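You operate a simulated robot arm through the tools that you are given. There is no shell and no other tool.

You run a simulated two-armed robot. Do the job below in one go: nothing can be reset, and whatever is moved stays where it is left.

Task
Swap the white-capped oil bottle for the black-capped one and pump the chain glass up to its line.
Fine: old bottle on the grey shelf; oil selector to chain, at the end to OFF; the other glass gets none; levers and valves stay. Set down upright: what you pick out.

It is judged by the outcome, as a careful person would: the job done as asked, and still so three seconds after it is handed in. It fails if anything else is knocked over, pushed out of place, dropped, spilled or broken.

Robot
Two 7-joint arms with fingered hands on one trunk that stands fixed in place. Base frame: the origin is at the foot of the trunk, x ahead of it, y to its left, z up. Lengths are in mm, angles in rad, forces in N, time in s.
The left shoulder is at [70, 139, 1133], the right one opposite. With the tool pointing down near the work surface each hand reaches from about 100 to 780 mm from the base axis, measured 20 degrees to its own side. Payload 3.9 kg a hand.
The TCP of each hand is the grasp point between the finger pads, 29 mm short of the fingertips. In the tool frame z runs along the fingers and y along their closing line. Largest opening 100 mm; the body of the gripper starts 34 mm behind the TCP. The gripper is a hand of 5 fingers: y runs from the thumb to the fingers, the wrist lies at [-15, -105, -177] in the tool frame, and closing takes about 1.5 s.
Orientation is that of the tool frame in the base frame, as a unit quaternion [x, y, z, w]. With the fingers straight down and the wrist toward the robot, the tool's x, y and z point along [0, 1, 0], [1, 0, 0] and [0, 0, -1] of the base frame.

Tools
- The arms move only by the tool arm_command. It takes "left_motion", "right_motion" or both (then of equal length, played together; a hand with none holds still); each is a list of rows, each a list of 6 numbers: the turn, a rotation vector about the tool's x, y, z in units of 5 degrees (1.0 is 5 degrees), then the shift along the tool's x, y, z in units of 40 mm (1.0 is 40 mm). In form: [[wx, wy, wz, tx, ty, tz], ...]. A call has 1 to 20 rows; each row shifts and turns the commanded pose from where the row before left it, along the tool's axes as they then stand. "left_claw" and "right_claw" are, for a hand that has rows, the gripper command, from -1 (fully open) to 1 (shut), values between in proportion, set as the call begins (left out, the last holds). A call with a number of a shift or a turn outside -1 to 1 is refused whole. Each row takes 0.2 s and may step no farther than 50 mm and 0.15 rad from the row before; otherwise, or with a gripper value out of range, the whole call is refused. Where a pose cannot be reached the arm comes as near as it can. A force on the tool above 40 N (or 10 N above the force at the start of the call, whichever is more), or a blocked arm, ends the call early, and 0.2 s more pass. Each finger travels about 153 mm/s and halts on what it meets, pressing with about 34 N; the grip force reading is that of the motor and also rises with nothing between the fingers. The clock runs only during rows and for 0.2 s after the last one: add rows that do not move to give the fingers time. It gives the time, the measured TCP pose, the force on the tool (base axes), the opening and the grip force at its end, in the units of the frame above (readings bear some noise), with the torque about the TCP (base axes, N m) and any sound that the robot's microphone picked up.
- Cameras (640 x 400 px; columns grow to the right, rows downward): "scene" is now at [136.6, 0.3, 1450.5]; the picture's right is [0.00, -1.00, 0.00], its down [-0.58, -0.00, -0.81] and it looks along [0.81, 0.00, -0.58] (base axes); focal length 214 px, centre (320, 200). "left" rides on the left gripper at [-66, -86, -121] in its tool frame; the picture's right is [-0.76, -0.31, 0.58], its down [0.59, -0.70, 0.40] and it looks along [0.28, 0.64, 0.71] (tool axes); focal length 247 px, centre (320, 200). "right" rides on the right gripper at [66, -86, -121] in its tool frame; the picture's right is [-0.76, 0.31, -0.58], its down [-0.59, -0.70, 0.40] and it looks along [-0.28, 0.64, 0.71] (tool axes); focal length 247 px, centre (320, 200). There is no depth. A picture from a camera that has moved, and an enlarged one, comes with that camera's place and axes in the base frame and with its lens.
- get_image(camera): a new picture of that camera. It takes no simulated time.
- slide_trunk(by): slides the trunk up (or, below 0, down) by that many mm; the arms and the scene camera ride with it, the base frame stays. It gives what a move gives, with no picture.
- move_fingers(index, middle, ring, little, thumb_bend, thumb_turn, hand): sets how far each is bent, from 0 (flat) to 1 (curled in); at 0.3 the hand is open as for a grip, at 0.7 the pads meet at the TCP. One left out holds its place. A second passes; each finger stops where it meets its share of the squeeze, and holds until it gets a number again. A gripper value or a shape takes the hand back. It gives what a move gives, with no picture; readings hold the bend of each and the force on index, middle, ring, little, thumb and palm. thumb_turn goes from beside the hand (0) to across from the fingers (1), as for a grip.
- grasp_type(shape, hand): the hand has 5 fingers and takes this shape, open, in about a second: jaw (thumb against the fingers, like two jaws); tri (thumb and two fingers); tip (a fingertip pinch); poke (one finger out to press); point (the index stretched); flat (the hand flat); cup (the hand cupped); fist (a fist). The gripper value then closes the fingers along that shape, each until it touches; the sizes above hold for jaw. It gives what a move gives, with no picture.
- pan_tilt(pan, tilt): turns the head with the scene camera to pan (to the left, within 1.501 rad either way) and tilt (down, from -0.506 to 1.204), counted from straight ahead of the robot. It gives what a move gives.
- zoom(camera, box): a new picture of the part [left, top, right, bottom] of that camera's present view, enlarged. It takes no simulated time.
- close_job(): hands the job in; it is judged then, once.

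Places have to be worked out from the pictures, the camera data and where the tool is seen. Open the grippers and draw the arms clear of the work before you hand the job in, unless the task says otherwise.

The tools are called after "Call:" as name(argument=value, ...) on one line, values as JSON. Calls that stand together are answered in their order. arm_command: Moves the arms, as the interface text tells. Its arguments: {"type":"object","properties":{"left_motion":{"type":"array","items":{"type":"array","items":{"type":"number"}}},"left_claw":{"type":"number"},"right_motion":{"type":"array","items":{"type":"array","items":{"type":"number"}}},"right_claw":{"type":"number"}},"required":[]} The other tools are called the same way: slide_trunk (by) slides the trunk up or down; grasp_type (shape, hand) gives the hand a shape; move_fingers (index, middle, ring, little, thumb_bend, thumb_turn, hand) moves the fingers one by one; pan_tilt (pan, tilt) turns the head that bears the scene camera; get_image (camera) takes a picture; zoom (camera, box) takes an enlarged picture of a part of a camera's view; close_job () hands the job in.

At the start:

```text
time_s: 0.0
left_tcp_pos: [393.8, 179.3, 1353.8]
left_orientation: [0.696, 0.718, 0.0, 0.0]
left_contact_force: [0.0, 0.7, 0.3]
left_wrist_torque: [0.0, 0.0, 0.04]
left_opening: 99.6
left_finger_force: 0.0
left_shape: jaw
left_bend: [0.3, 0.3, 0.3, 0.3, 0.3, 0.98]
left_finger forces: [0.0, 0.0, 0.1, 0.0, 0.0, 0.1]
right_tcp_pos: [414.8, -119.4, 1335.7]
right_orientation: [0.696, 0.718, 0.002, 0.0]
right_contact_force: [0.0, 0.7, -0.6]
right_wrist_torque: [0.0, 0.0, 0.01]
right_opening: 99.7
right_finger_force: 0.1
right_shape: jaw
right_bend: [0.3, 0.3, 0.3, 0.3, 0.3, 0.98]
right_finger forces: [0.0, 0.0, 0.0, 0.0, 0.1, 0.1]
trunk travel left (down, up): [-775.0, 65.0]
head pan, tilt: [0.003, 0.625]
```

scene: 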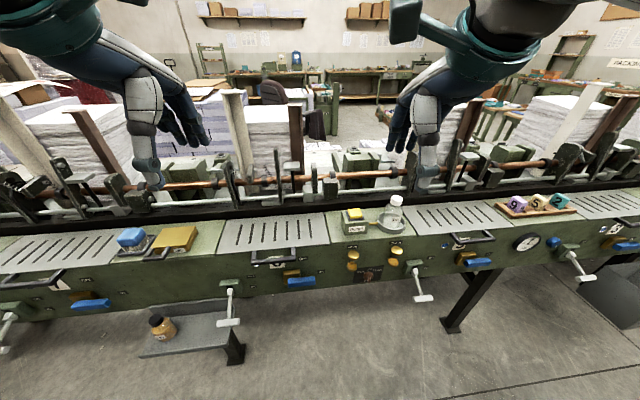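
right: 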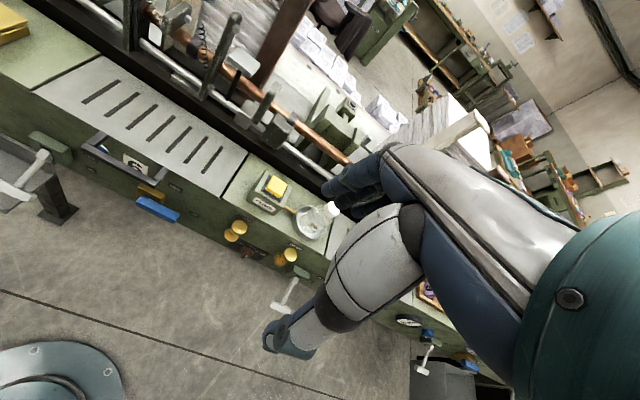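
left: 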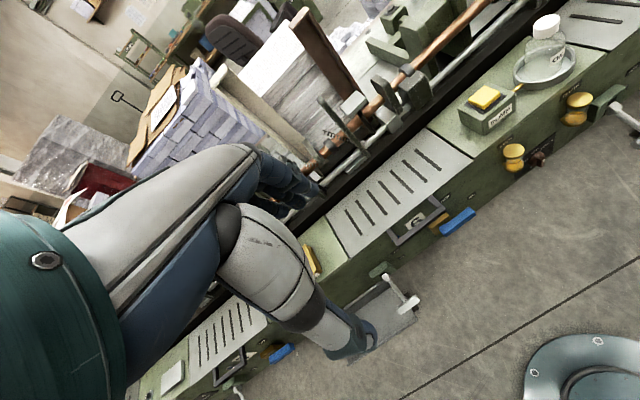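

The scene shows a machine front with a white-capped bottle in a round cup, a yellow-topped box beside it, and a black-capped bottle on a grey shelf below left. I zoom in to make out the details.

Call:
zoom(camera="scene", box=[320, 180, 440, 300])

Call:
zoom(camera="scene", box=[120, 270, 260, 370])

Call:
zoom(camera="left", box=[440, 0, 640, 200])

Call:
zoom(camera="scene", box=[420, 180, 640, 320])

Call:
zoom(camera="scene", box=[100, 200, 340, 350])

```text
3.33 times, centred on (380, 240) of scene
camera zoom: at [136.6, 0.3, 1450.5], right [0.0, -1.0, 0.0], down [-0.58, 0.0, -0.81], along [0.81, 0.0, -0.58], focal length 715 px, centre (120, 67)
```

zoom: 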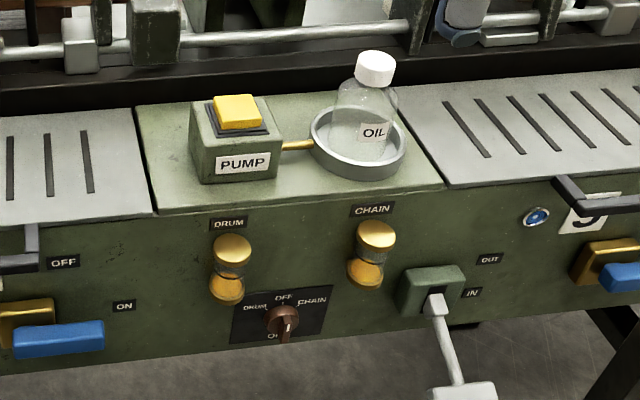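

```text
4.00 times, centred on (190, 320) of scene
camera zoom: at [136.6, 0.3, 1450.5], right [0.0, -1.0, 0.0], down [-0.58, 0.0, -0.81], along [0.81, 0.0, -0.58], focal length 858 px, centre (840, -280)
```

zoom: 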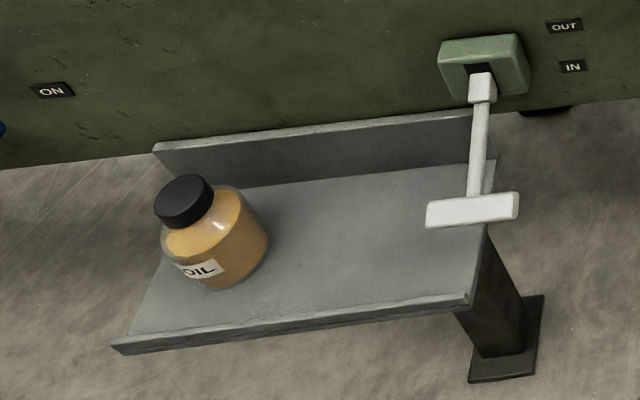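

```text
2.00 times, centred on (540, 100) of left
camera zoom: at [310.7, 110.7, 1474.8], right [-0.28, -0.77, -0.58], down [-0.72, 0.57, -0.4], along [0.63, 0.3, -0.71], focal length 494 px, centre (-120, 400)
```

zoom: 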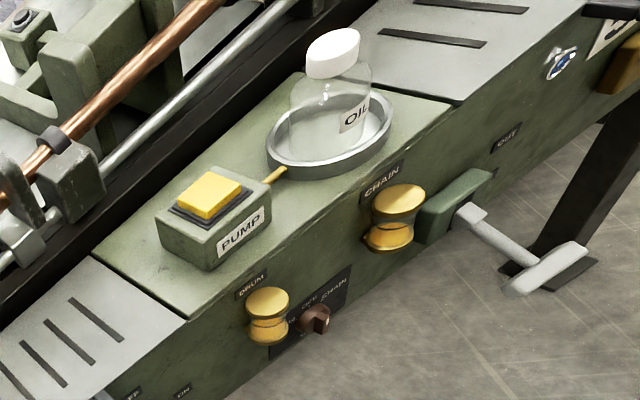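

```text
2.86 times, centred on (530, 250) of scene
camera zoom: at [136.6, 0.3, 1450.5], right [0.0, -1.0, 0.0], down [-0.58, 0.0, -0.81], along [0.81, 0.0, -0.58], focal length 613 px, centre (-280, 57)
```

zoom: 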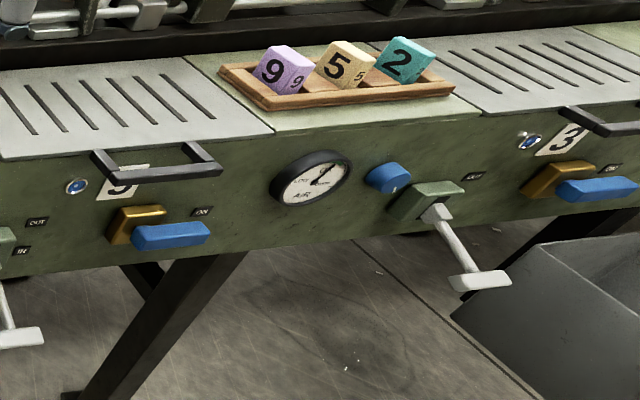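

```text
2.67 times, centred on (220, 275) of scene
camera zoom: at [136.6, 0.3, 1450.5], right [0.0, -1.0, 0.0], down [-0.58, 0.0, -0.81], along [0.81, 0.0, -0.58], focal length 572 px, centre (587, 0)
```

zoom: 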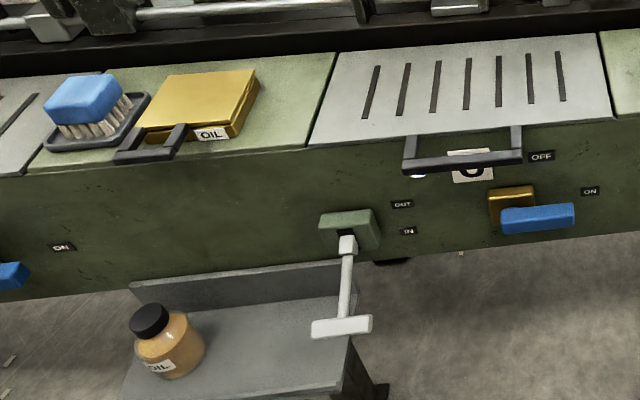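

By triangulating the scene and left views I get the white cap at about (703,-249,1045), the pump button at (687,-116,1002) and the selector at (617,-181,765). Next I aim the head at the shelf for a closer look.

Call:
pan_tilt(pan=0.75, tilt=0.9)

Call:
get_image(camera="scene")

```text
time_s: 1.1
left_tcp_pos: [394.4, 179.8, 1353.8]
left_orientation: [0.696, 0.718, 0.0, 0.0]
left_contact_force: [0.2, 0.3, -0.3]
left_wrist_torque: [-0.01, 0.04, 0.0]
left_opening: 99.8
left_finger_force: 0.0
left_shape: jaw
left_bend: [0.3, 0.3, 0.3, 0.3, 0.3, 0.98]
left_finger forces: [0.0, 0.0, 0.0, 0.1, 0.0, 0.0]
right_tcp_pos: [415.3, -120.0, 1336.5]
right_orientation: [0.697, 0.717, 0.0, -0.001]
right_contact_force: [-0.6, -0.9, 0.1]
right_wrist_torque: [0.02, 0.03, 0.0]
right_opening: 99.8
right_finger_force: 0.1
right_shape: jaw
right_bend: [0.3, 0.3, 0.3, 0.3, 0.3, 0.98]
right_finger forces: [0.0, 0.0, 0.0, 0.1, 0.0, 0.0]
trunk travel left (down, up): [-775.0, 65.0]
head pan, tilt: [0.75, 0.901]
```

```text
taken
camera scene: at [104.3, 51.4, 1427.8], right [0.68, -0.73, 0.0], down [-0.57, -0.53, -0.62], along [0.45, 0.42, -0.78], focal length 214 px, centre (320, 200)
```

scene: 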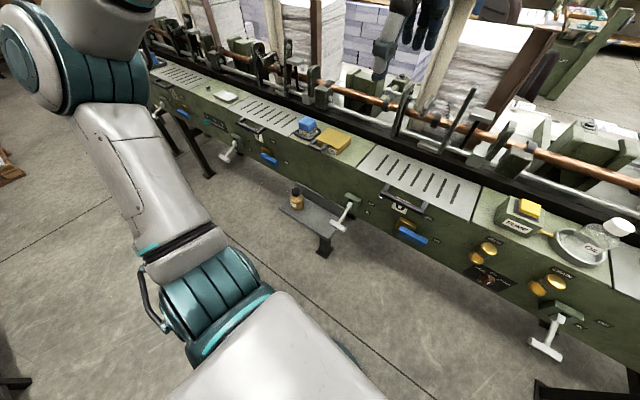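

Baseline is small, so I zoom here to refine the shelf bottle location.

Call:
zoom(camera="scene", box=[260, 170, 360, 260])

Call:
zoom(camera="scene", box=[440, 180, 640, 360])

```text
4.44 times, centred on (310, 215) of scene
camera zoom: at [104.3, 51.4, 1427.8], right [0.68, -0.73, 0.0], down [-0.57, -0.53, -0.62], along [0.45, 0.42, -0.78], focal length 953 px, centre (364, 133)
```

zoom: 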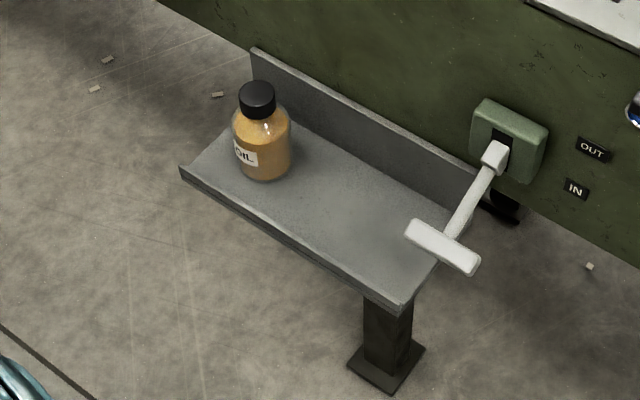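

```text
2.22 times, centred on (540, 270) of scene
camera zoom: at [104.3, 51.4, 1427.8], right [0.68, -0.73, 0.0], down [-0.57, -0.53, -0.62], along [0.45, 0.42, -0.78], focal length 477 px, centre (-169, 44)
```

zoom: 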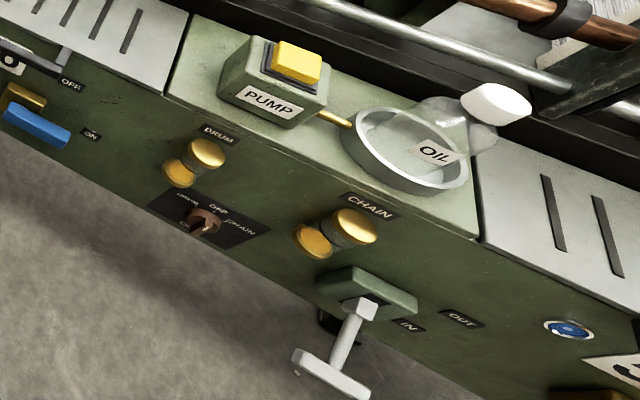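

The new view gives the black cap at about (490,562,690), the shelf top at z≈567, and the lever handle over its right end near (483,308,696). I move the right hand above the white-capped bottle and look with its camera.

Call:
arm_command(right_motion=[[0, 0, 0, -0.383, 0.788, 0.461], [0, 0, 0, -0.383, 0.788, 0.461], [0, 0, 0, -0.383, 0.788, 0.461], [0, 0, 0, -0.383, 0.788, 0.461], [0, 0, 0, -0.383, 0.788, 0.461], [0, 0, 0, -0.383, 0.788, 0.461], [0, 0, 0, -0.383, 0.788, 0.461], [0, 0, 0, -0.383, 0.788, 0.461], [0, 0, 0, -0.383, 0.788, 0.461], [0, 0, 0, 0, 0, 0]], right_claw=-1)

Call:
get_image(camera="right")

Call:
pan_tilt(pan=-0.3, tilt=0.62)

Call:
get_image(camera="scene")

```text
time_s: 3.3
left_tcp_pos: [393.3, 178.9, 1353.5]
left_orientation: [0.697, 0.717, 0.001, 0.001]
left_contact_force: [-0.5, 0.0, -0.3]
left_wrist_torque: [0.03, 0.0, 0.0]
left_opening: 99.9
left_finger_force: 0.0
left_shape: jaw
left_bend: [0.3, 0.3, 0.3, 0.3, 0.3, 0.98]
left_finger forces: [0.1, 0.0, 0.1, 0.1, 0.0, 0.0]
right_tcp_pos: [701.9, -246.5, 1172.4]
right_orientation: [0.696, 0.718, 0.001, 0.001]
right_contact_force: [-1.0, 0.4, 0.1]
right_wrist_torque: [-0.05, 0.02, -0.01]
right_opening: 99.8
right_finger_force: 0.0
right_shape: jaw
right_bend: [0.3, 0.3, 0.3, 0.3, 0.3, 0.98]
right_finger forces: [0.1, 0.1, 0.1, 0.0, 0.1, 0.0]
trunk travel left (down, up): [-775.0, 65.0]
head pan, tilt: [0.75, 0.901]
```

```text
taken
camera right: at [615.0, -184.5, 1291.9], right [0.33, -0.75, 0.58], down [-0.68, -0.61, -0.4], along [0.65, -0.26, -0.71], focal length 247 px, centre (320, 200)
```

right: 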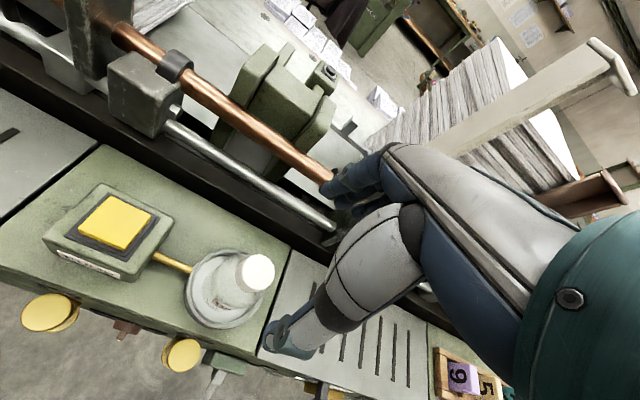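

```text
time_s: 4.6
left_tcp_pos: [393.8, 179.9, 1355.4]
left_orientation: [0.697, 0.717, 0.0, 0.0]
left_contact_force: [0.5, -0.6, -0.6]
left_wrist_torque: [0.0, -0.01, 0.01]
left_opening: 100.0
left_finger_force: 0.0
left_shape: jaw
left_bend: [0.3, 0.3, 0.3, 0.3, 0.3, 0.98]
left_finger forces: [0.0, 0.1, 0.0, 0.1, 0.0, 0.1]
right_tcp_pos: [703.4, -247.0, 1170.8]
right_orientation: [0.696, 0.718, 0.001, -0.001]
right_contact_force: [-0.1, 0.7, -1.2]
right_wrist_torque: [0.0, 0.01, -0.03]
right_opening: 99.9
right_finger_force: 0.1
right_shape: jaw
right_bend: [0.3, 0.3, 0.3, 0.3, 0.3, 0.98]
right_finger forces: [0.1, 0.1, 0.0, 0.0, 0.0, 0.0]
trunk travel left (down, up): [-775.0, 65.0]
head pan, tilt: [-0.3, 0.62]
```

```text
taken
camera scene: at [132.9, -25.8, 1450.9], right [-0.29, -0.96, 0.0], down [-0.56, 0.17, -0.81], along [0.78, -0.24, -0.58], focal length 214 px, centre (320, 200)
```

scene: 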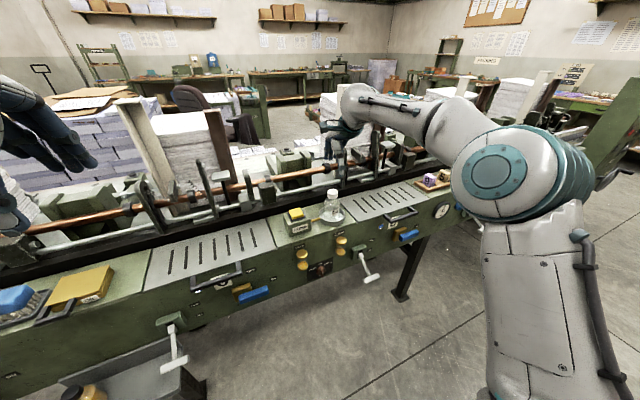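

The right camera puts the cap at about (705,-246), nearly under the hand. I zoom in to measure the cap and dish more closely.

Call:
zoom(camera="right", box=[160, 220, 320, 340])

Call:
zoom(camera="scene", box=[270, 120, 390, 290])

```text
3.33 times, centred on (240, 280) of right
camera zoom: at [616.1, -184.6, 1291.4], right [0.33, -0.75, 0.58], down [-0.68, -0.61, -0.4], along [0.65, -0.26, -0.71], focal length 823 px, centre (587, -67)
```

zoom: 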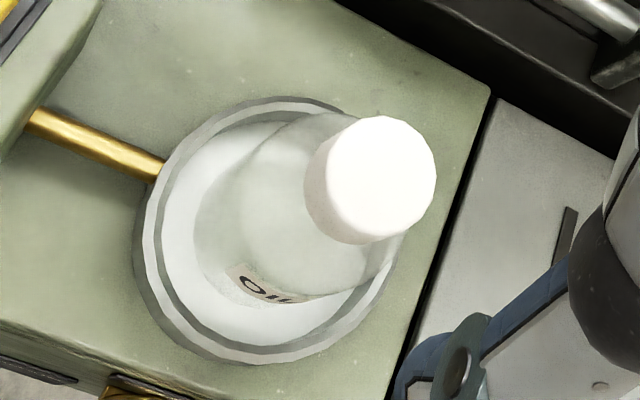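

```text
2.35 times, centred on (330, 205) of scene
camera zoom: at [132.9, -25.8, 1450.9], right [-0.29, -0.96, 0.0], down [-0.56, 0.17, -0.81], along [0.78, -0.24, -0.58], focal length 505 px, centre (296, 188)
```

zoom: 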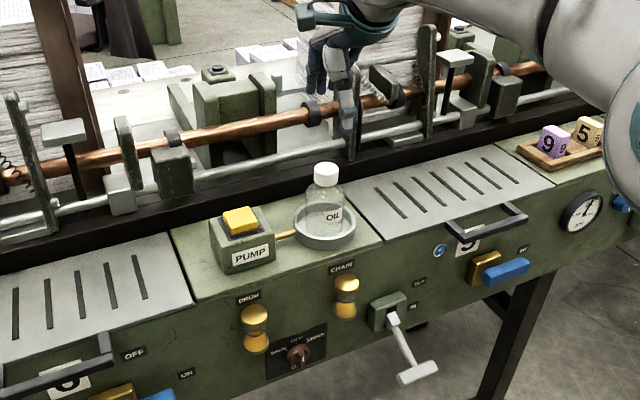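

The cap top sits near (704,-246,1058), with the bottle centred in the dish and about 39 mm across at the cap. I lower the open right hand straight over the cap.

Call:
arm_command(right_motion=[[0, 0, 0, 0.02, 0.02, 0.7], [0, 0, 0, 0, 0, 0.7], [0, 0, 0, 0, 0, 0.7], [0, 0, 0, 0, 0, 0.5], [0, 0, 0, 0, 0, 0.4], [0, 0, 0, 0, 0, 0]])

Call:
get_image(camera="right")

Call:
zoom(camera="scene", box=[290, 120, 390, 240])

```text
time_s: 6.0
left_tcp_pos: [393.3, 177.5, 1354.3]
left_orientation: [0.696, 0.718, 0.0, 0.0]
left_contact_force: [0.1, -0.1, -0.7]
left_wrist_torque: [0.02, -0.03, -0.04]
left_opening: 99.7
left_finger_force: 0.2
left_shape: jaw
left_bend: [0.3, 0.3, 0.3, 0.3, 0.3, 0.98]
left_finger forces: [0.0, 0.0, 0.1, 0.0, 0.1, 0.1]
right_tcp_pos: [705.3, -247.5, 1049.9]
right_orientation: [0.697, 0.717, 0.0, 0.0]
right_contact_force: [-0.2, 0.0, -0.3]
right_wrist_torque: [0.01, 0.01, -0.03]
right_opening: 100.1
right_finger_force: 0.1
right_shape: jaw
right_bend: [0.3, 0.3, 0.3, 0.3, 0.3, 0.98]
right_finger forces: [0.0, 0.0, 0.1, 0.0, 0.0, 0.1]
trunk travel left (down, up): [-775.0, 65.0]
head pan, tilt: [-0.3, 0.62]
```

```text
taken
camera right: at [617.7, -185.0, 1169.7], right [0.33, -0.75, 0.58], down [-0.68, -0.61, -0.4], along [0.65, -0.26, -0.71], focal length 247 px, centre (320, 200)
```

right: 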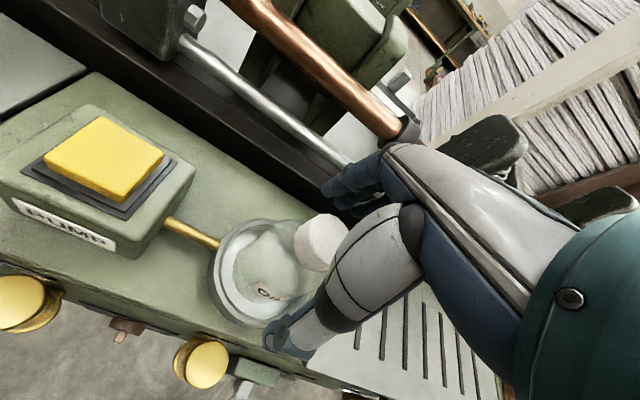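

```text
3.33 times, centred on (340, 180) of scene
camera zoom: at [132.6, -25.9, 1450.9], right [-0.3, -0.96, 0.0], down [-0.55, 0.17, -0.81], along [0.78, -0.24, -0.58], focal length 715 px, centre (253, 267)
```

zoom: 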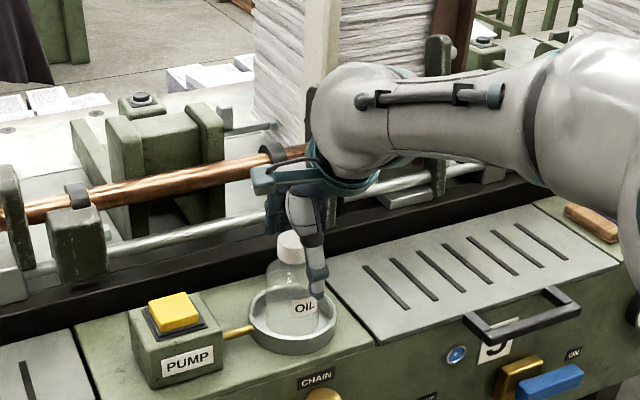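

The cap lies between the thumb and the fingers, right at the grasp point. I close the right hand on it and let the fingers settle.

Call:
arm_command(right_motion=[[0, 0, 0, 0.05, 0, 0], [0, 0, 0, 0, 0, 0], [0, 0, 0, 0, 0, 0], [0, 0, 0, 0, 0, 0], [0, 0, 0, 0, 0, 0], [0, 0, 0, 0, 0, 0], [0, 0, 0, 0, 0, 0], [0, 0, 0, 0, 0, 0]], right_claw=1)

Call:
get_image(camera="right")

Call:
zoom(camera="scene", box=[290, 120, 390, 240])

```text
time_s: 7.8
left_tcp_pos: [394.2, 179.7, 1354.5]
left_orientation: [0.696, 0.718, 0.0, 0.0]
left_contact_force: [-0.1, 0.3, -1.0]
left_wrist_torque: [0.03, -0.01, -0.01]
left_opening: 100.0
left_finger_force: 0.1
left_shape: jaw
left_bend: [0.3, 0.3, 0.3, 0.3, 0.3, 0.98]
left_finger forces: [0.0, 0.0, 0.1, 0.1, 0.0, 0.0]
right_tcp_pos: [704.4, -245.2, 1049.6]
right_orientation: [0.696, 0.718, 0.001, -0.001]
right_contact_force: [-0.1, 0.1, 0.2]
right_wrist_torque: [0.02, 0.0, -0.02]
right_opening: 26.4
right_finger_force: 33.9
right_shape: jaw
right_bend: [0.52, 0.54, 0.73, 0.58, 0.49, 1.0]
right_finger forces: [16.5, 9.7, 0.2, 0.0, 29.1, 0.0]
trunk travel left (down, up): [-775.0, 65.0]
head pan, tilt: [-0.3, 0.62]
```

```text
taken
camera right: at [617.9, -182.9, 1169.8], right [0.33, -0.75, 0.58], down [-0.68, -0.61, -0.4], along [0.65, -0.26, -0.71], focal length 247 px, centre (320, 200)
```

right: 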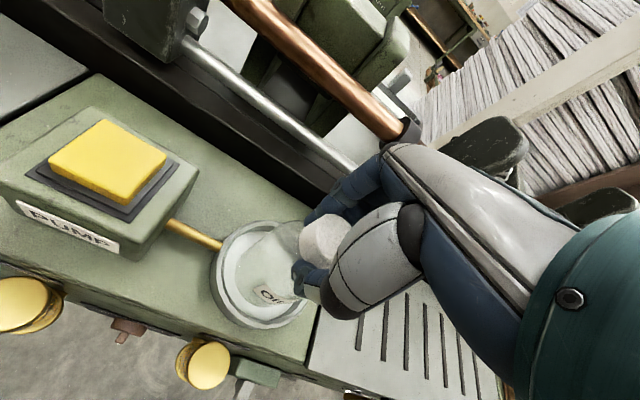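

```text
3.33 times, centred on (340, 180) of scene
camera zoom: at [132.9, -26.0, 1450.9], right [-0.3, -0.96, 0.0], down [-0.55, 0.17, -0.81], along [0.78, -0.24, -0.58], focal length 715 px, centre (253, 267)
```

zoom: 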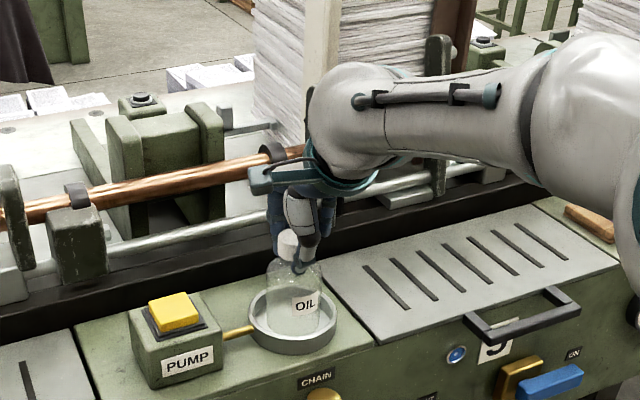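

The index, middle and thumb now hold the cap with about 29 N. I lift straight up slowly and check that the bottle comes along.

Call:
arm_command(right_motion=[[0, 0, 0, 0, 0, -0.3], [0, 0, 0, 0, 0, -0.4], [0, 0, 0, 0, 0, -0.6], [0, 0, 0, 0, 0, -0.6], [0, 0, 0, 0, 0, -0.6], [0, 0, 0, 0, 0, -0.3], [0, 0, 0, 0, 0, 0]])

Call:
get_image(camera="right")

Call:
get_image(camera="scene")

```text
time_s: 9.4
left_tcp_pos: [393.9, 179.5, 1353.4]
left_orientation: [0.697, 0.717, -0.001, 0.0]
left_contact_force: [0.1, -0.3, -0.4]
left_wrist_torque: [0.0, 0.01, 0.02]
left_opening: 99.8
left_finger_force: 0.1
left_shape: jaw
left_bend: [0.3, 0.3, 0.3, 0.3, 0.3, 0.98]
left_finger forces: [0.0, 0.0, 0.1, 0.0, 0.0, 0.1]
right_tcp_pos: [704.7, -247.6, 1160.0]
right_orientation: [0.696, 0.718, 0.0, -0.001]
right_contact_force: [-0.1, 0.7, -0.9]
right_wrist_torque: [0.02, 0.01, 0.02]
right_opening: 26.2
right_finger_force: 34.2
right_shape: jaw
right_bend: [0.52, 0.54, 0.73, 0.58, 0.49, 1.0]
right_finger forces: [16.6, 10.3, 0.1, 0.1, 30.2, 0.0]
trunk travel left (down, up): [-775.0, 65.0]
head pan, tilt: [-0.3, 0.62]
```

```text
taken
camera right: at [617.4, -183.8, 1281.3], right [0.33, -0.75, 0.58], down [-0.68, -0.61, -0.4], along [0.65, -0.26, -0.71], focal length 247 px, centre (320, 200)
```

right: 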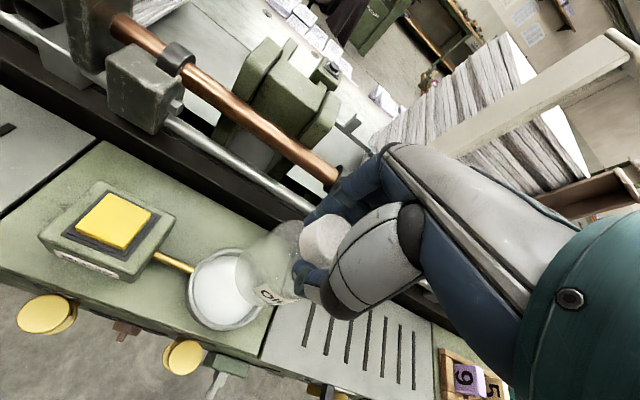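

```text
taken
camera scene: at [133.1, -26.0, 1450.9], right [-0.3, -0.96, 0.0], down [-0.55, 0.17, -0.81], along [0.78, -0.24, -0.58], focal length 214 px, centre (320, 200)
```

scene: 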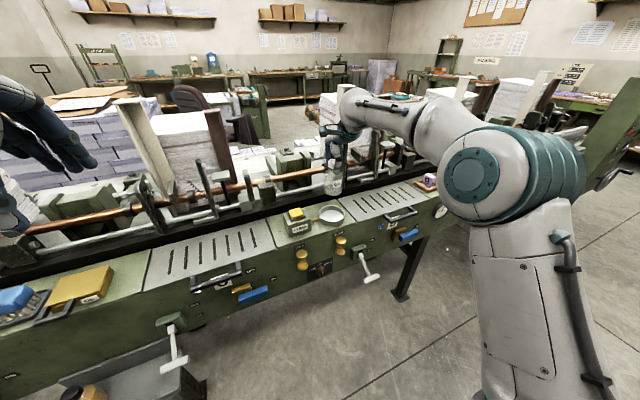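

The bottle lifted cleanly, leaving the dish empty. Now I look closely at the slotted plate beside the pump, which I mean to use as an intermediate spot.

Call:
zoom(camera="scene", box=[130, 180, 370, 330])

Call:
zoom(camera="left", box=[300, 0, 640, 280])

Call:
zoom(camera="right", box=[0, 80, 200, 300])

```text
2.67 times, centred on (250, 255) of scene
camera zoom: at [133.1, -26.0, 1450.9], right [-0.3, -0.96, 0.0], down [-0.55, 0.17, -0.81], along [0.78, -0.24, -0.58], focal length 572 px, centre (507, 53)
```

zoom: 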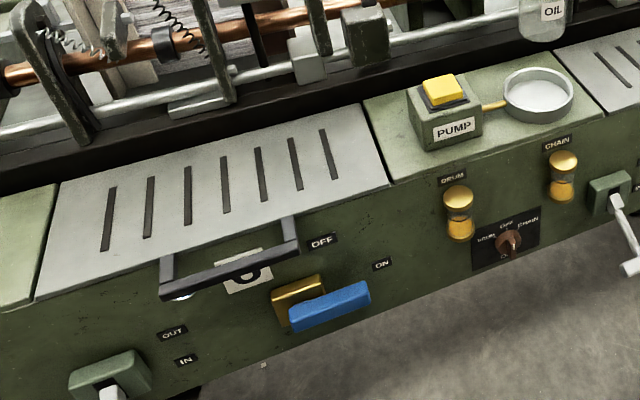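

```text
1.43 times, centred on (470, 140) of left
camera zoom: at [310.9, 110.7, 1474.7], right [-0.28, -0.77, -0.58], down [-0.72, 0.57, -0.4], along [0.63, 0.3, -0.71], focal length 353 px, centre (106, 286)
```

zoom: 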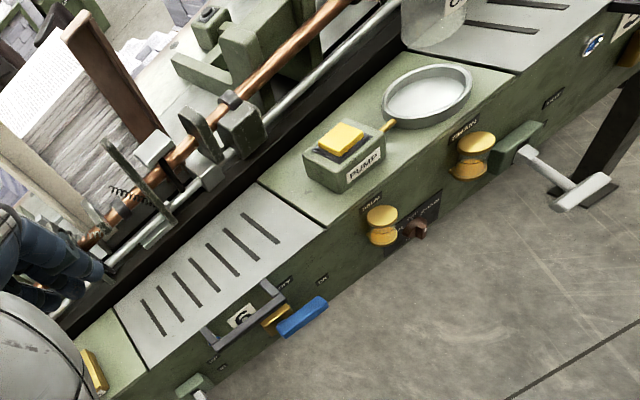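

```text
1.82 times, centred on (100, 190) of right
camera zoom: at [617.4, -183.8, 1281.3], right [0.33, -0.75, 0.58], down [-0.68, -0.61, -0.4], along [0.65, -0.26, -0.71], focal length 449 px, centre (720, 218)
```

zoom: 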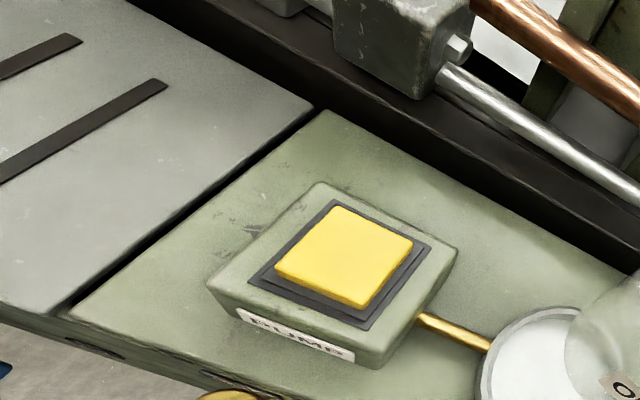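

The plate's right corners work out to about (609,-28) and (764,-14) at z≈942, with flat metal beside the slots. I carry the bottle across to about (690,60) above the plate, then lower it partway.

Call:
arm_command(right_motion=[[0, 0, 0, 0.4, 0, 0], [0, 0, 0, 0.77, -0.013, 0], [0, 0, 0, 0.8, -0.013, 0], [0, 0, 0, 0.8, -0.013, 0], [0, 0, 0, 0.8, -0.013, 0], [0, 0, 0, 0.8, -0.013, 0], [0, 0, 0, 0.8, -0.013, 0], [0, 0, 0, 0.8, -0.013, 0], [0, 0, 0, 0.8, -0.013, 0], [0, 0, 0, 0.6, -0.013, 0], [0, 0, 0, 0.33, 0, 0], [0, 0, 0, 0, 0, 0.5], [0, 0, 0, 0, 0, 0.6], [0, 0, 0, 0, 0, 0.6], [0, 0, 0, 0, 0, 0.4], [0, 0, 0, 0, 0, 0]])

Call:
get_image(camera="right")

Call:
get_image(camera="scene")

```text
time_s: 12.8
left_tcp_pos: [393.7, 179.2, 1354.9]
left_orientation: [0.697, 0.717, 0.001, 0.001]
left_contact_force: [-0.2, -0.3, -0.3]
left_wrist_torque: [0.0, -0.03, -0.02]
left_opening: 100.1
left_finger_force: 0.1
left_shape: jaw
left_bend: [0.3, 0.3, 0.3, 0.3, 0.3, 0.98]
left_finger forces: [0.1, 0.0, 0.0, 0.0, 0.1, 0.1]
right_tcp_pos: [698.3, 42.8, 1076.8]
right_orientation: [0.709, 0.705, 0.006, -0.016]
right_contact_force: [0.4, -0.2, -0.2]
right_wrist_torque: [-0.04, -0.03, 0.03]
right_opening: 26.3
right_finger_force: 34.0
right_shape: jaw
right_bend: [0.52, 0.54, 0.73, 0.58, 0.49, 1.0]
right_finger forces: [16.6, 11.3, 0.0, 0.0, 30.6, 0.0]
trunk travel left (down, up): [-775.0, 65.0]
head pan, tilt: [-0.3, 0.62]
```

```text
taken
camera right: at [616.0, 104.2, 1200.9], right [0.31, -0.78, 0.55], down [-0.71, -0.57, -0.41], along [0.63, -0.26, -0.73], focal length 247 px, centre (320, 200)
```

right: 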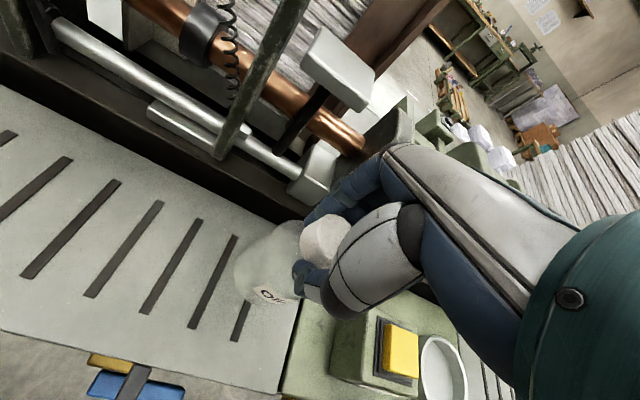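

```text
taken
camera scene: at [132.9, -25.9, 1450.9], right [-0.3, -0.96, 0.0], down [-0.55, 0.17, -0.81], along [0.78, -0.24, -0.58], focal length 214 px, centre (320, 200)
```

scene: 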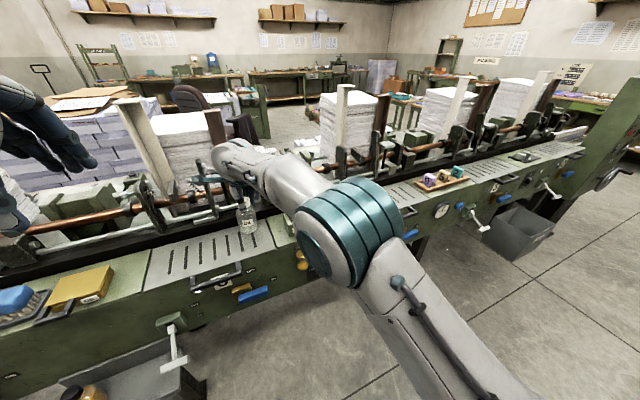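

The arm fell short of y=60 and tilted slightly, so it is near its limit there. I move back to about y=18, still on the plate, to have the bottle upright again.

Call:
arm_command(right_motion=[[0, 0, 0, -0.5, 0, 0], [0, 0, 0, -0.5, 0, 0], [0, 0, 0, -0.05, 0, 0], [0, 0, 0, 0, 0, 0]])

```text
time_s: 13.8
left_tcp_pos: [393.5, 178.3, 1353.6]
left_orientation: [0.696, 0.718, -0.001, -0.001]
left_contact_force: [-0.1, 0.0, 0.7]
left_wrist_torque: [-0.03, -0.04, 0.01]
left_opening: 99.9
left_finger_force: 0.0
left_shape: jaw
left_bend: [0.3, 0.3, 0.3, 0.3, 0.3, 0.98]
left_finger forces: [0.0, 0.1, 0.0, 0.0, 0.0, 0.0]
right_tcp_pos: [692.3, 17.9, 1075.1]
right_orientation: [0.698, 0.716, 0.0, -0.005]
right_contact_force: [1.0, 0.2, 0.1]
right_wrist_torque: [0.03, -0.03, -0.01]
right_opening: 26.4
right_finger_force: 33.9
right_shape: jaw
right_bend: [0.52, 0.54, 0.73, 0.58, 0.49, 1.0]
right_finger forces: [16.5, 11.5, 0.1, 0.0, 30.6, 0.0]
trunk travel left (down, up): [-775.0, 65.0]
head pan, tilt: [-0.3, 0.62]
```

Position and orientation are good now, at (692,18) and upright. I lower the bottle in small steps until the force reading shows the plate.

Call:
arm_command(right_motion=[[0, 0, 0, 0, 0, 0.25], [0, 0, 0, 0, 0, 0.15], [0, 0, 0, 0, 0, 0.05], [0, 0, 0, 0, 0, 0]])

Call:
zoom(camera="scene", box=[200, 160, 320, 260])

```text
time_s: 14.8
left_tcp_pos: [393.7, 179.6, 1354.3]
left_orientation: [0.696, 0.718, 0.001, 0.0]
left_contact_force: [-0.3, 0.4, -0.6]
left_wrist_torque: [0.02, 0.06, 0.0]
left_opening: 99.6
left_finger_force: 0.0
left_shape: jaw
left_bend: [0.3, 0.3, 0.3, 0.3, 0.3, 0.98]
left_finger forces: [0.0, 0.0, 0.1, 0.0, 0.0, 0.0]
right_tcp_pos: [693.3, 12.9, 1063.0]
right_orientation: [0.701, 0.713, 0.006, -0.005]
right_contact_force: [0.6, -0.8, 0.4]
right_wrist_torque: [0.02, 0.03, 0.03]
right_opening: 26.4
right_finger_force: 34.1
right_shape: jaw
right_bend: [0.52, 0.54, 0.73, 0.58, 0.49, 1.0]
right_finger forces: [16.6, 11.7, 0.0, 0.0, 30.7, 0.0]
trunk travel left (down, up): [-775.0, 65.0]
head pan, tilt: [-0.3, 0.62]
```

```text
4.00 times, centred on (260, 210) of scene
camera zoom: at [132.9, -26.0, 1450.9], right [-0.3, -0.96, 0.0], down [-0.55, 0.17, -0.81], along [0.78, -0.24, -0.58], focal length 858 px, centre (560, 160)
```

zoom: 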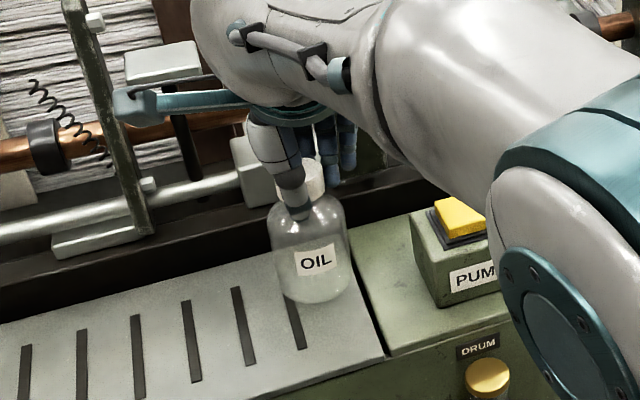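

The arm falls a little short again while lowering (z 1063 instead of 1057), so it is at a joint limit here. Sliding the trunk down a few mm lowers the bottle without asking more of the arm, so I do that in small steps.

Call:
slide_trunk(by=-10)

Call:
zoom(camera="scene", box=[200, 160, 320, 260])

Call:
zoom(camera="right", box=[180, 180, 380, 360])

```text
time_s: 15.4
left_tcp_pos: [393.2, 179.9, 1343.7]
left_orientation: [0.696, 0.718, -0.001, 0.0]
left_contact_force: [-0.4, -0.2, 0.7]
left_wrist_torque: [0.01, 0.0, -0.01]
left_opening: 99.8
left_finger_force: 0.0
left_shape: jaw
left_bend: [0.3, 0.3, 0.3, 0.3, 0.3, 0.98]
left_finger forces: [0.0, 0.0, 0.0, 0.0, 0.1, 0.0]
right_tcp_pos: [693.6, 12.3, 1051.6]
right_orientation: [0.701, 0.713, 0.003, -0.004]
right_contact_force: [0.3, 0.2, -0.5]
right_wrist_torque: [0.03, -0.03, 0.0]
right_opening: 26.7
right_finger_force: 33.9
right_shape: jaw
right_bend: [0.52, 0.54, 0.73, 0.58, 0.49, 1.0]
right_finger forces: [16.6, 11.6, 0.0, 0.1, 30.7, 0.0]
trunk travel left (down, up): [-765.0, 75.0]
head pan, tilt: [-0.3, 0.62]
```

```text
4.00 times, centred on (260, 210) of scene
camera zoom: at [133.1, -25.9, 1440.8], right [-0.3, -0.96, 0.0], down [-0.55, 0.17, -0.81], along [0.78, -0.24, -0.58], focal length 858 px, centre (560, 160)
```

zoom: 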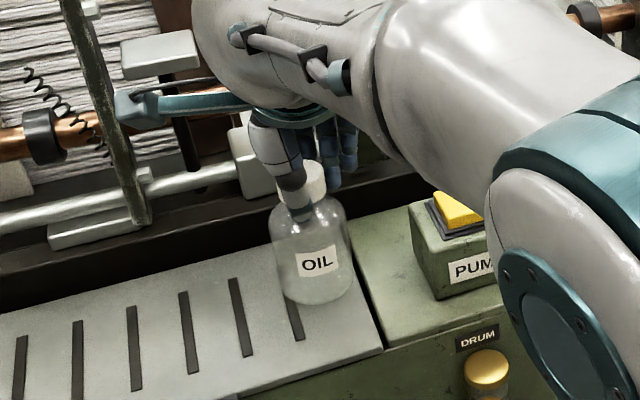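

```text
2.22 times, centred on (280, 270) of right
camera zoom: at [608.4, 74.5, 1172.6], right [0.32, -0.76, 0.57], down [-0.69, -0.6, -0.41], along [0.64, -0.26, -0.72], focal length 549 px, centre (409, 44)
```

zoom: 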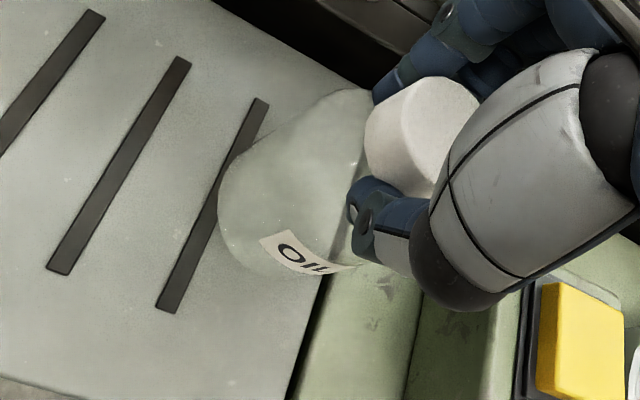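

Still no contact at TCP z≈1052; the bottle appears a few mm above the plate. I continue down in small trunk steps.

Call:
slide_trunk(by=-6)

```text
time_s: 15.9
left_tcp_pos: [393.5, 179.9, 1337.0]
left_orientation: [0.696, 0.718, -0.001, 0.0]
left_contact_force: [0.2, -1.0, 0.2]
left_wrist_torque: [0.0, 0.02, 0.0]
left_opening: 99.9
left_finger_force: 0.0
left_shape: jaw
left_bend: [0.3, 0.3, 0.3, 0.3, 0.3, 0.98]
left_finger forces: [0.1, 0.0, 0.1, 0.0, 0.1, 0.0]
right_tcp_pos: [694.4, 12.0, 1045.3]
right_orientation: [0.701, 0.714, 0.004, -0.004]
right_contact_force: [0.0, -1.0, 0.4]
right_wrist_torque: [0.0, 0.02, -0.01]
right_opening: 26.2
right_finger_force: 33.6
right_shape: jaw
right_bend: [0.52, 0.54, 0.73, 0.58, 0.49, 1.0]
right_finger forces: [16.6, 11.6, 0.0, 0.1, 30.6, 0.0]
trunk travel left (down, up): [-759.0, 81.0]
head pan, tilt: [-0.3, 0.62]
```

Call:
slide_trunk(by=-3)

Call:
zoom(camera="scene", box=[220, 180, 300, 250])

```text
time_s: 16.4
left_tcp_pos: [393.6, 179.8, 1335.4]
left_orientation: [0.696, 0.718, 0.0, 0.001]
left_contact_force: [-0.5, 0.1, 0.6]
left_wrist_torque: [-0.02, -0.04, 0.0]
left_opening: 100.0
left_finger_force: 0.1
left_shape: jaw
left_bend: [0.3, 0.3, 0.3, 0.3, 0.3, 0.98]
left_finger forces: [0.0, 0.0, 0.0, 0.0, 0.0, 0.1]
right_tcp_pos: [693.3, 13.2, 1042.4]
right_orientation: [0.7, 0.714, 0.004, -0.005]
right_contact_force: [0.5, 0.0, 2.5]
right_wrist_torque: [-0.03, -0.07, 0.01]
right_opening: 26.3
right_finger_force: 33.8
right_shape: jaw
right_bend: [0.52, 0.54, 0.73, 0.58, 0.49, 1.0]
right_finger forces: [16.8, 13.2, 0.0, 0.0, 31.5, 0.0]
trunk travel left (down, up): [-756.0, 84.0]
head pan, tilt: [-0.3, 0.62]
```

```text
5.71 times, centred on (260, 215) of scene
camera zoom: at [132.6, -25.9, 1431.9], right [-0.3, -0.96, 0.0], down [-0.55, 0.17, -0.81], along [0.78, -0.24, -0.58], focal length 1226 px, centre (663, 114)
```

zoom: 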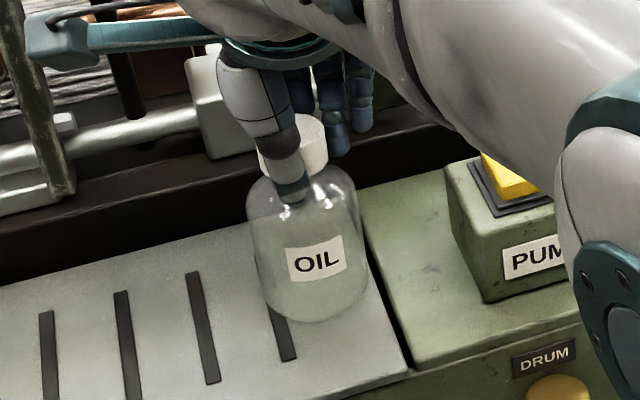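

A contact force of 2.5 N appeared at TCP z≈1042, so the bottle is standing on the plate. I open the hand.

Call:
arm_command(right_motion=[[0, 0, 0, 0, 0, 0], [0, 0, 0, 0, 0, 0], [0, 0, 0, 0, 0, 0], [0, 0, 0, 0, 0, 0], [0, 0, 0, 0, 0, 0]], right_claw=-1)

Call:
zoom(camera="scene", box=[200, 150, 320, 250])

Call:
zoom(camera="right", box=[180, 180, 380, 360])

```text
time_s: 17.6
left_tcp_pos: [394.4, 179.1, 1335.2]
left_orientation: [0.697, 0.717, 0.0, 0.0]
left_contact_force: [0.1, -0.2, -0.6]
left_wrist_torque: [-0.02, -0.02, 0.03]
left_opening: 99.9
left_finger_force: 0.0
left_shape: jaw
left_bend: [0.3, 0.3, 0.3, 0.3, 0.3, 0.98]
left_finger forces: [0.1, 0.0, 0.0, 0.1, 0.0, 0.0]
right_tcp_pos: [693.3, 13.1, 1042.8]
right_orientation: [0.7, 0.714, 0.004, -0.006]
right_contact_force: [-0.5, 0.3, 0.2]
right_wrist_torque: [0.02, 0.02, 0.0]
right_opening: 99.9
right_finger_force: 0.1
right_shape: jaw
right_bend: [0.3, 0.3, 0.3, 0.3, 0.3, 0.98]
right_finger forces: [0.0, 0.0, 0.0, 0.0, 0.1, 0.0]
trunk travel left (down, up): [-756.0, 84.0]
head pan, tilt: [-0.3, 0.62]
```

```text
4.00 times, centred on (260, 200) of scene
camera zoom: at [132.9, -26.0, 1431.9], right [-0.3, -0.96, 0.0], down [-0.55, 0.17, -0.81], along [0.78, -0.24, -0.58], focal length 858 px, centre (560, 200)
```

zoom: 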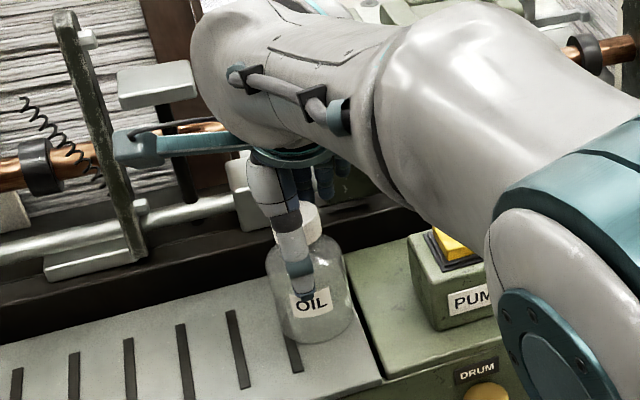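

```text
2.22 times, centred on (280, 270) of right
camera zoom: at [607.8, 75.1, 1164.2], right [0.32, -0.76, 0.57], down [-0.69, -0.6, -0.41], along [0.65, -0.26, -0.72], focal length 549 px, centre (409, 44)
```

zoom: 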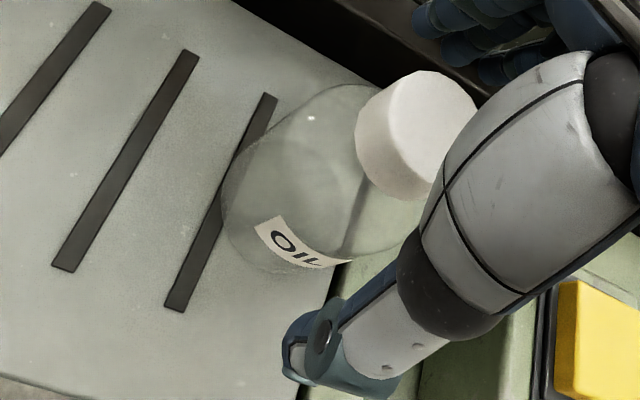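

The bottle stands on the plate and the hand is open around it. I raise the right hand straight up, then withdraw it to the right.

Call:
arm_command(right_motion=[[0, 0, 0, 0, 0, -0.3], [0, 0, 0, 0, 0, -0.5], [0, 0, 0, 0, 0, -0.8], [0, 0, 0, 0, 0, -0.8], [0, 0, 0, 0, 0, -0.8], [0, 0, 0, 0, 0, -0.6], [0, 0, 0, -0.8, -0.5, 0], [0, 0, 0, -0.9, -0.6, 0], [0, 0, 0, -0.9, -0.6, 0], [0, 0, 0, -0.9, -0.6, 0], [0, 0, 0, -0.9, -0.6, 0], [0, 0, 0, -0.9, -0.6, 0], [0, 0, 0, -0.9, -0.4, 0], [0, 0, 0, -0.9, 0, 0], [0, 0, 0, 0, 0, 0]])

Call:
pan_tilt(pan=0.45, tilt=0.8)

Call:
get_image(camera="scene")

```text
time_s: 20.9
left_tcp_pos: [394.0, 179.7, 1335.1]
left_orientation: [0.697, 0.717, 0.0, 0.001]
left_contact_force: [1.1, 0.0, 0.3]
left_wrist_torque: [-0.04, 0.01, 0.04]
left_opening: 99.5
left_finger_force: 0.1
left_shape: jaw
left_bend: [0.3, 0.3, 0.3, 0.3, 0.3, 0.98]
left_finger forces: [0.0, 0.0, 0.0, 0.0, 0.1, 0.0]
right_tcp_pos: [542.1, -268.8, 1192.5]
right_orientation: [0.696, 0.718, 0.0, 0.0]
right_contact_force: [0.0, 1.1, -0.9]
right_wrist_torque: [-0.02, -0.01, 0.01]
right_opening: 100.2
right_finger_force: 0.0
right_shape: jaw
right_bend: [0.3, 0.3, 0.3, 0.3, 0.3, 0.98]
right_finger forces: [0.0, 0.0, 0.1, 0.0, 0.0, 0.0]
trunk travel left (down, up): [-756.0, 84.0]
head pan, tilt: [-0.3, 0.62]
```

```text
time_s: 21.9
left_tcp_pos: [393.7, 179.2, 1335.2]
left_orientation: [0.696, 0.718, 0.0, 0.0]
left_contact_force: [0.2, 1.0, -0.9]
left_wrist_torque: [-0.01, -0.03, 0.02]
left_opening: 99.9
left_finger_force: 0.0
left_shape: jaw
left_bend: [0.3, 0.3, 0.3, 0.3, 0.3, 0.98]
left_finger forces: [0.0, 0.0, 0.1, 0.1, 0.0, 0.0]
right_tcp_pos: [543.1, -269.1, 1192.3]
right_orientation: [0.697, 0.717, 0.001, -0.001]
right_contact_force: [0.7, 0.2, 0.5]
right_wrist_torque: [0.02, 0.05, 0.0]
right_opening: 99.9
right_finger_force: 0.0
right_shape: jaw
right_bend: [0.3, 0.3, 0.3, 0.3, 0.3, 0.98]
right_finger forces: [0.0, 0.1, 0.0, 0.0, 0.0, 0.0]
trunk travel left (down, up): [-756.0, 84.0]
head pan, tilt: [0.45, 0.799]
```

```text
taken
camera scene: at [121.7, 35.2, 1416.7], right [0.43, -0.9, 0.0], down [-0.65, -0.31, -0.7], along [0.63, 0.3, -0.72], focal length 214 px, centre (320, 200)
```

scene: 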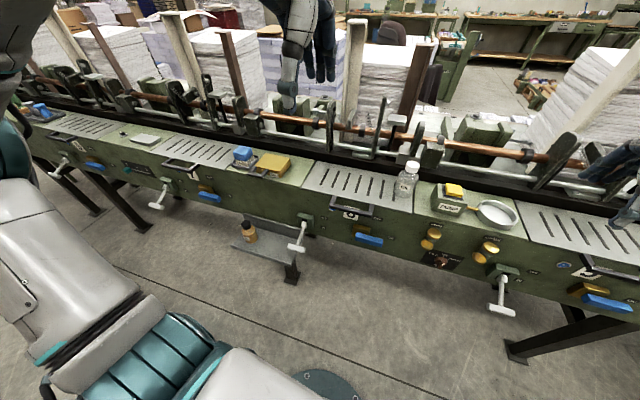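

The white-capped bottle stands on the plate with its cap near (693,12,1038). I bring the left hand above it.

Call:
arm_command(left_motion=[[0, 0, 0, -0.438, 0.734, 0.4625], [0, 0, 0, -0.438, 0.734, 0.4625], [0, 0, 0, -0.438, 0.734, 0.4625], [0, 0, 0, -0.438, 0.734, 0.4625], [0, 0, 0, -0.438, 0.734, 0.4625], [0, 0, 0, -0.438, 0.734, 0.4625], [0, 0, 0, -0.438, 0.734, 0.4625], [0, 0, 0, -0.438, 0.734, 0.4625], [0, 0, 0, -0.438, 0.734, 0.4625], [0, 0, 0, -0.438, 0.734, 0.4625], [0, 0, 0, 0, 0, 0]], left_claw=-1)

Call:
get_image(camera="left")

Call:
get_image(camera="scene")

```text
time_s: 24.4
left_tcp_pos: [694.0, 12.3, 1150.3]
left_orientation: [0.696, 0.718, 0.001, 0.001]
left_contact_force: [1.0, 1.0, -0.9]
left_wrist_torque: [0.01, 0.02, 0.01]
left_opening: 99.7
left_finger_force: 0.0
left_shape: jaw
left_bend: [0.3, 0.3, 0.3, 0.3, 0.3, 0.98]
left_finger forces: [0.0, 0.0, 0.0, 0.0, 0.1, 0.0]
right_tcp_pos: [541.3, -268.2, 1192.3]
right_orientation: [0.696, 0.718, 0.001, 0.0]
right_contact_force: [0.1, 0.2, -0.2]
right_wrist_torque: [-0.01, -0.02, 0.03]
right_opening: 99.9
right_finger_force: 0.1
right_shape: jaw
right_bend: [0.3, 0.3, 0.3, 0.3, 0.3, 0.98]
right_finger forces: [0.1, 0.1, 0.0, 0.1, 0.1, 0.0]
trunk travel left (down, up): [-756.0, 84.0]
head pan, tilt: [0.45, 0.799]
```

```text
taken
camera left: at [609.4, -55.7, 1271.3], right [-0.28, -0.77, -0.58], down [-0.72, 0.57, -0.4], along [0.63, 0.3, -0.71], focal length 247 px, centre (320, 200)
```

left: 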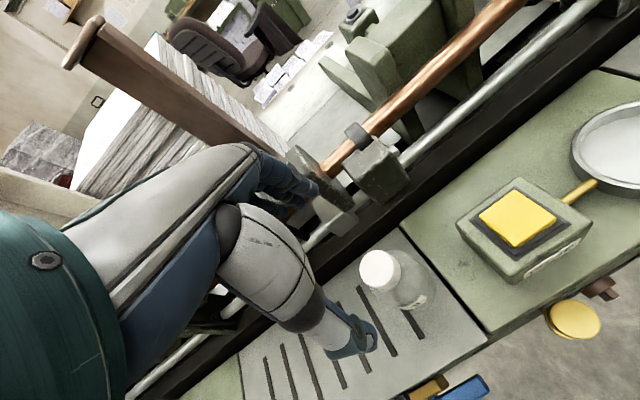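

```text
taken
camera scene: at [120.2, 35.7, 1416.8], right [0.44, -0.9, 0.0], down [-0.64, -0.31, -0.7], along [0.63, 0.3, -0.72], focal length 214 px, centre (320, 200)
```

scene: 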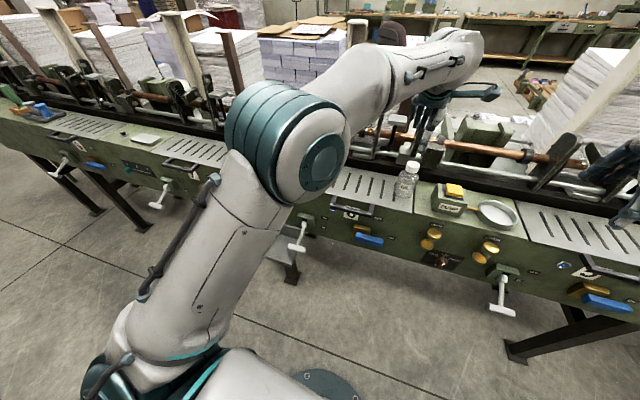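

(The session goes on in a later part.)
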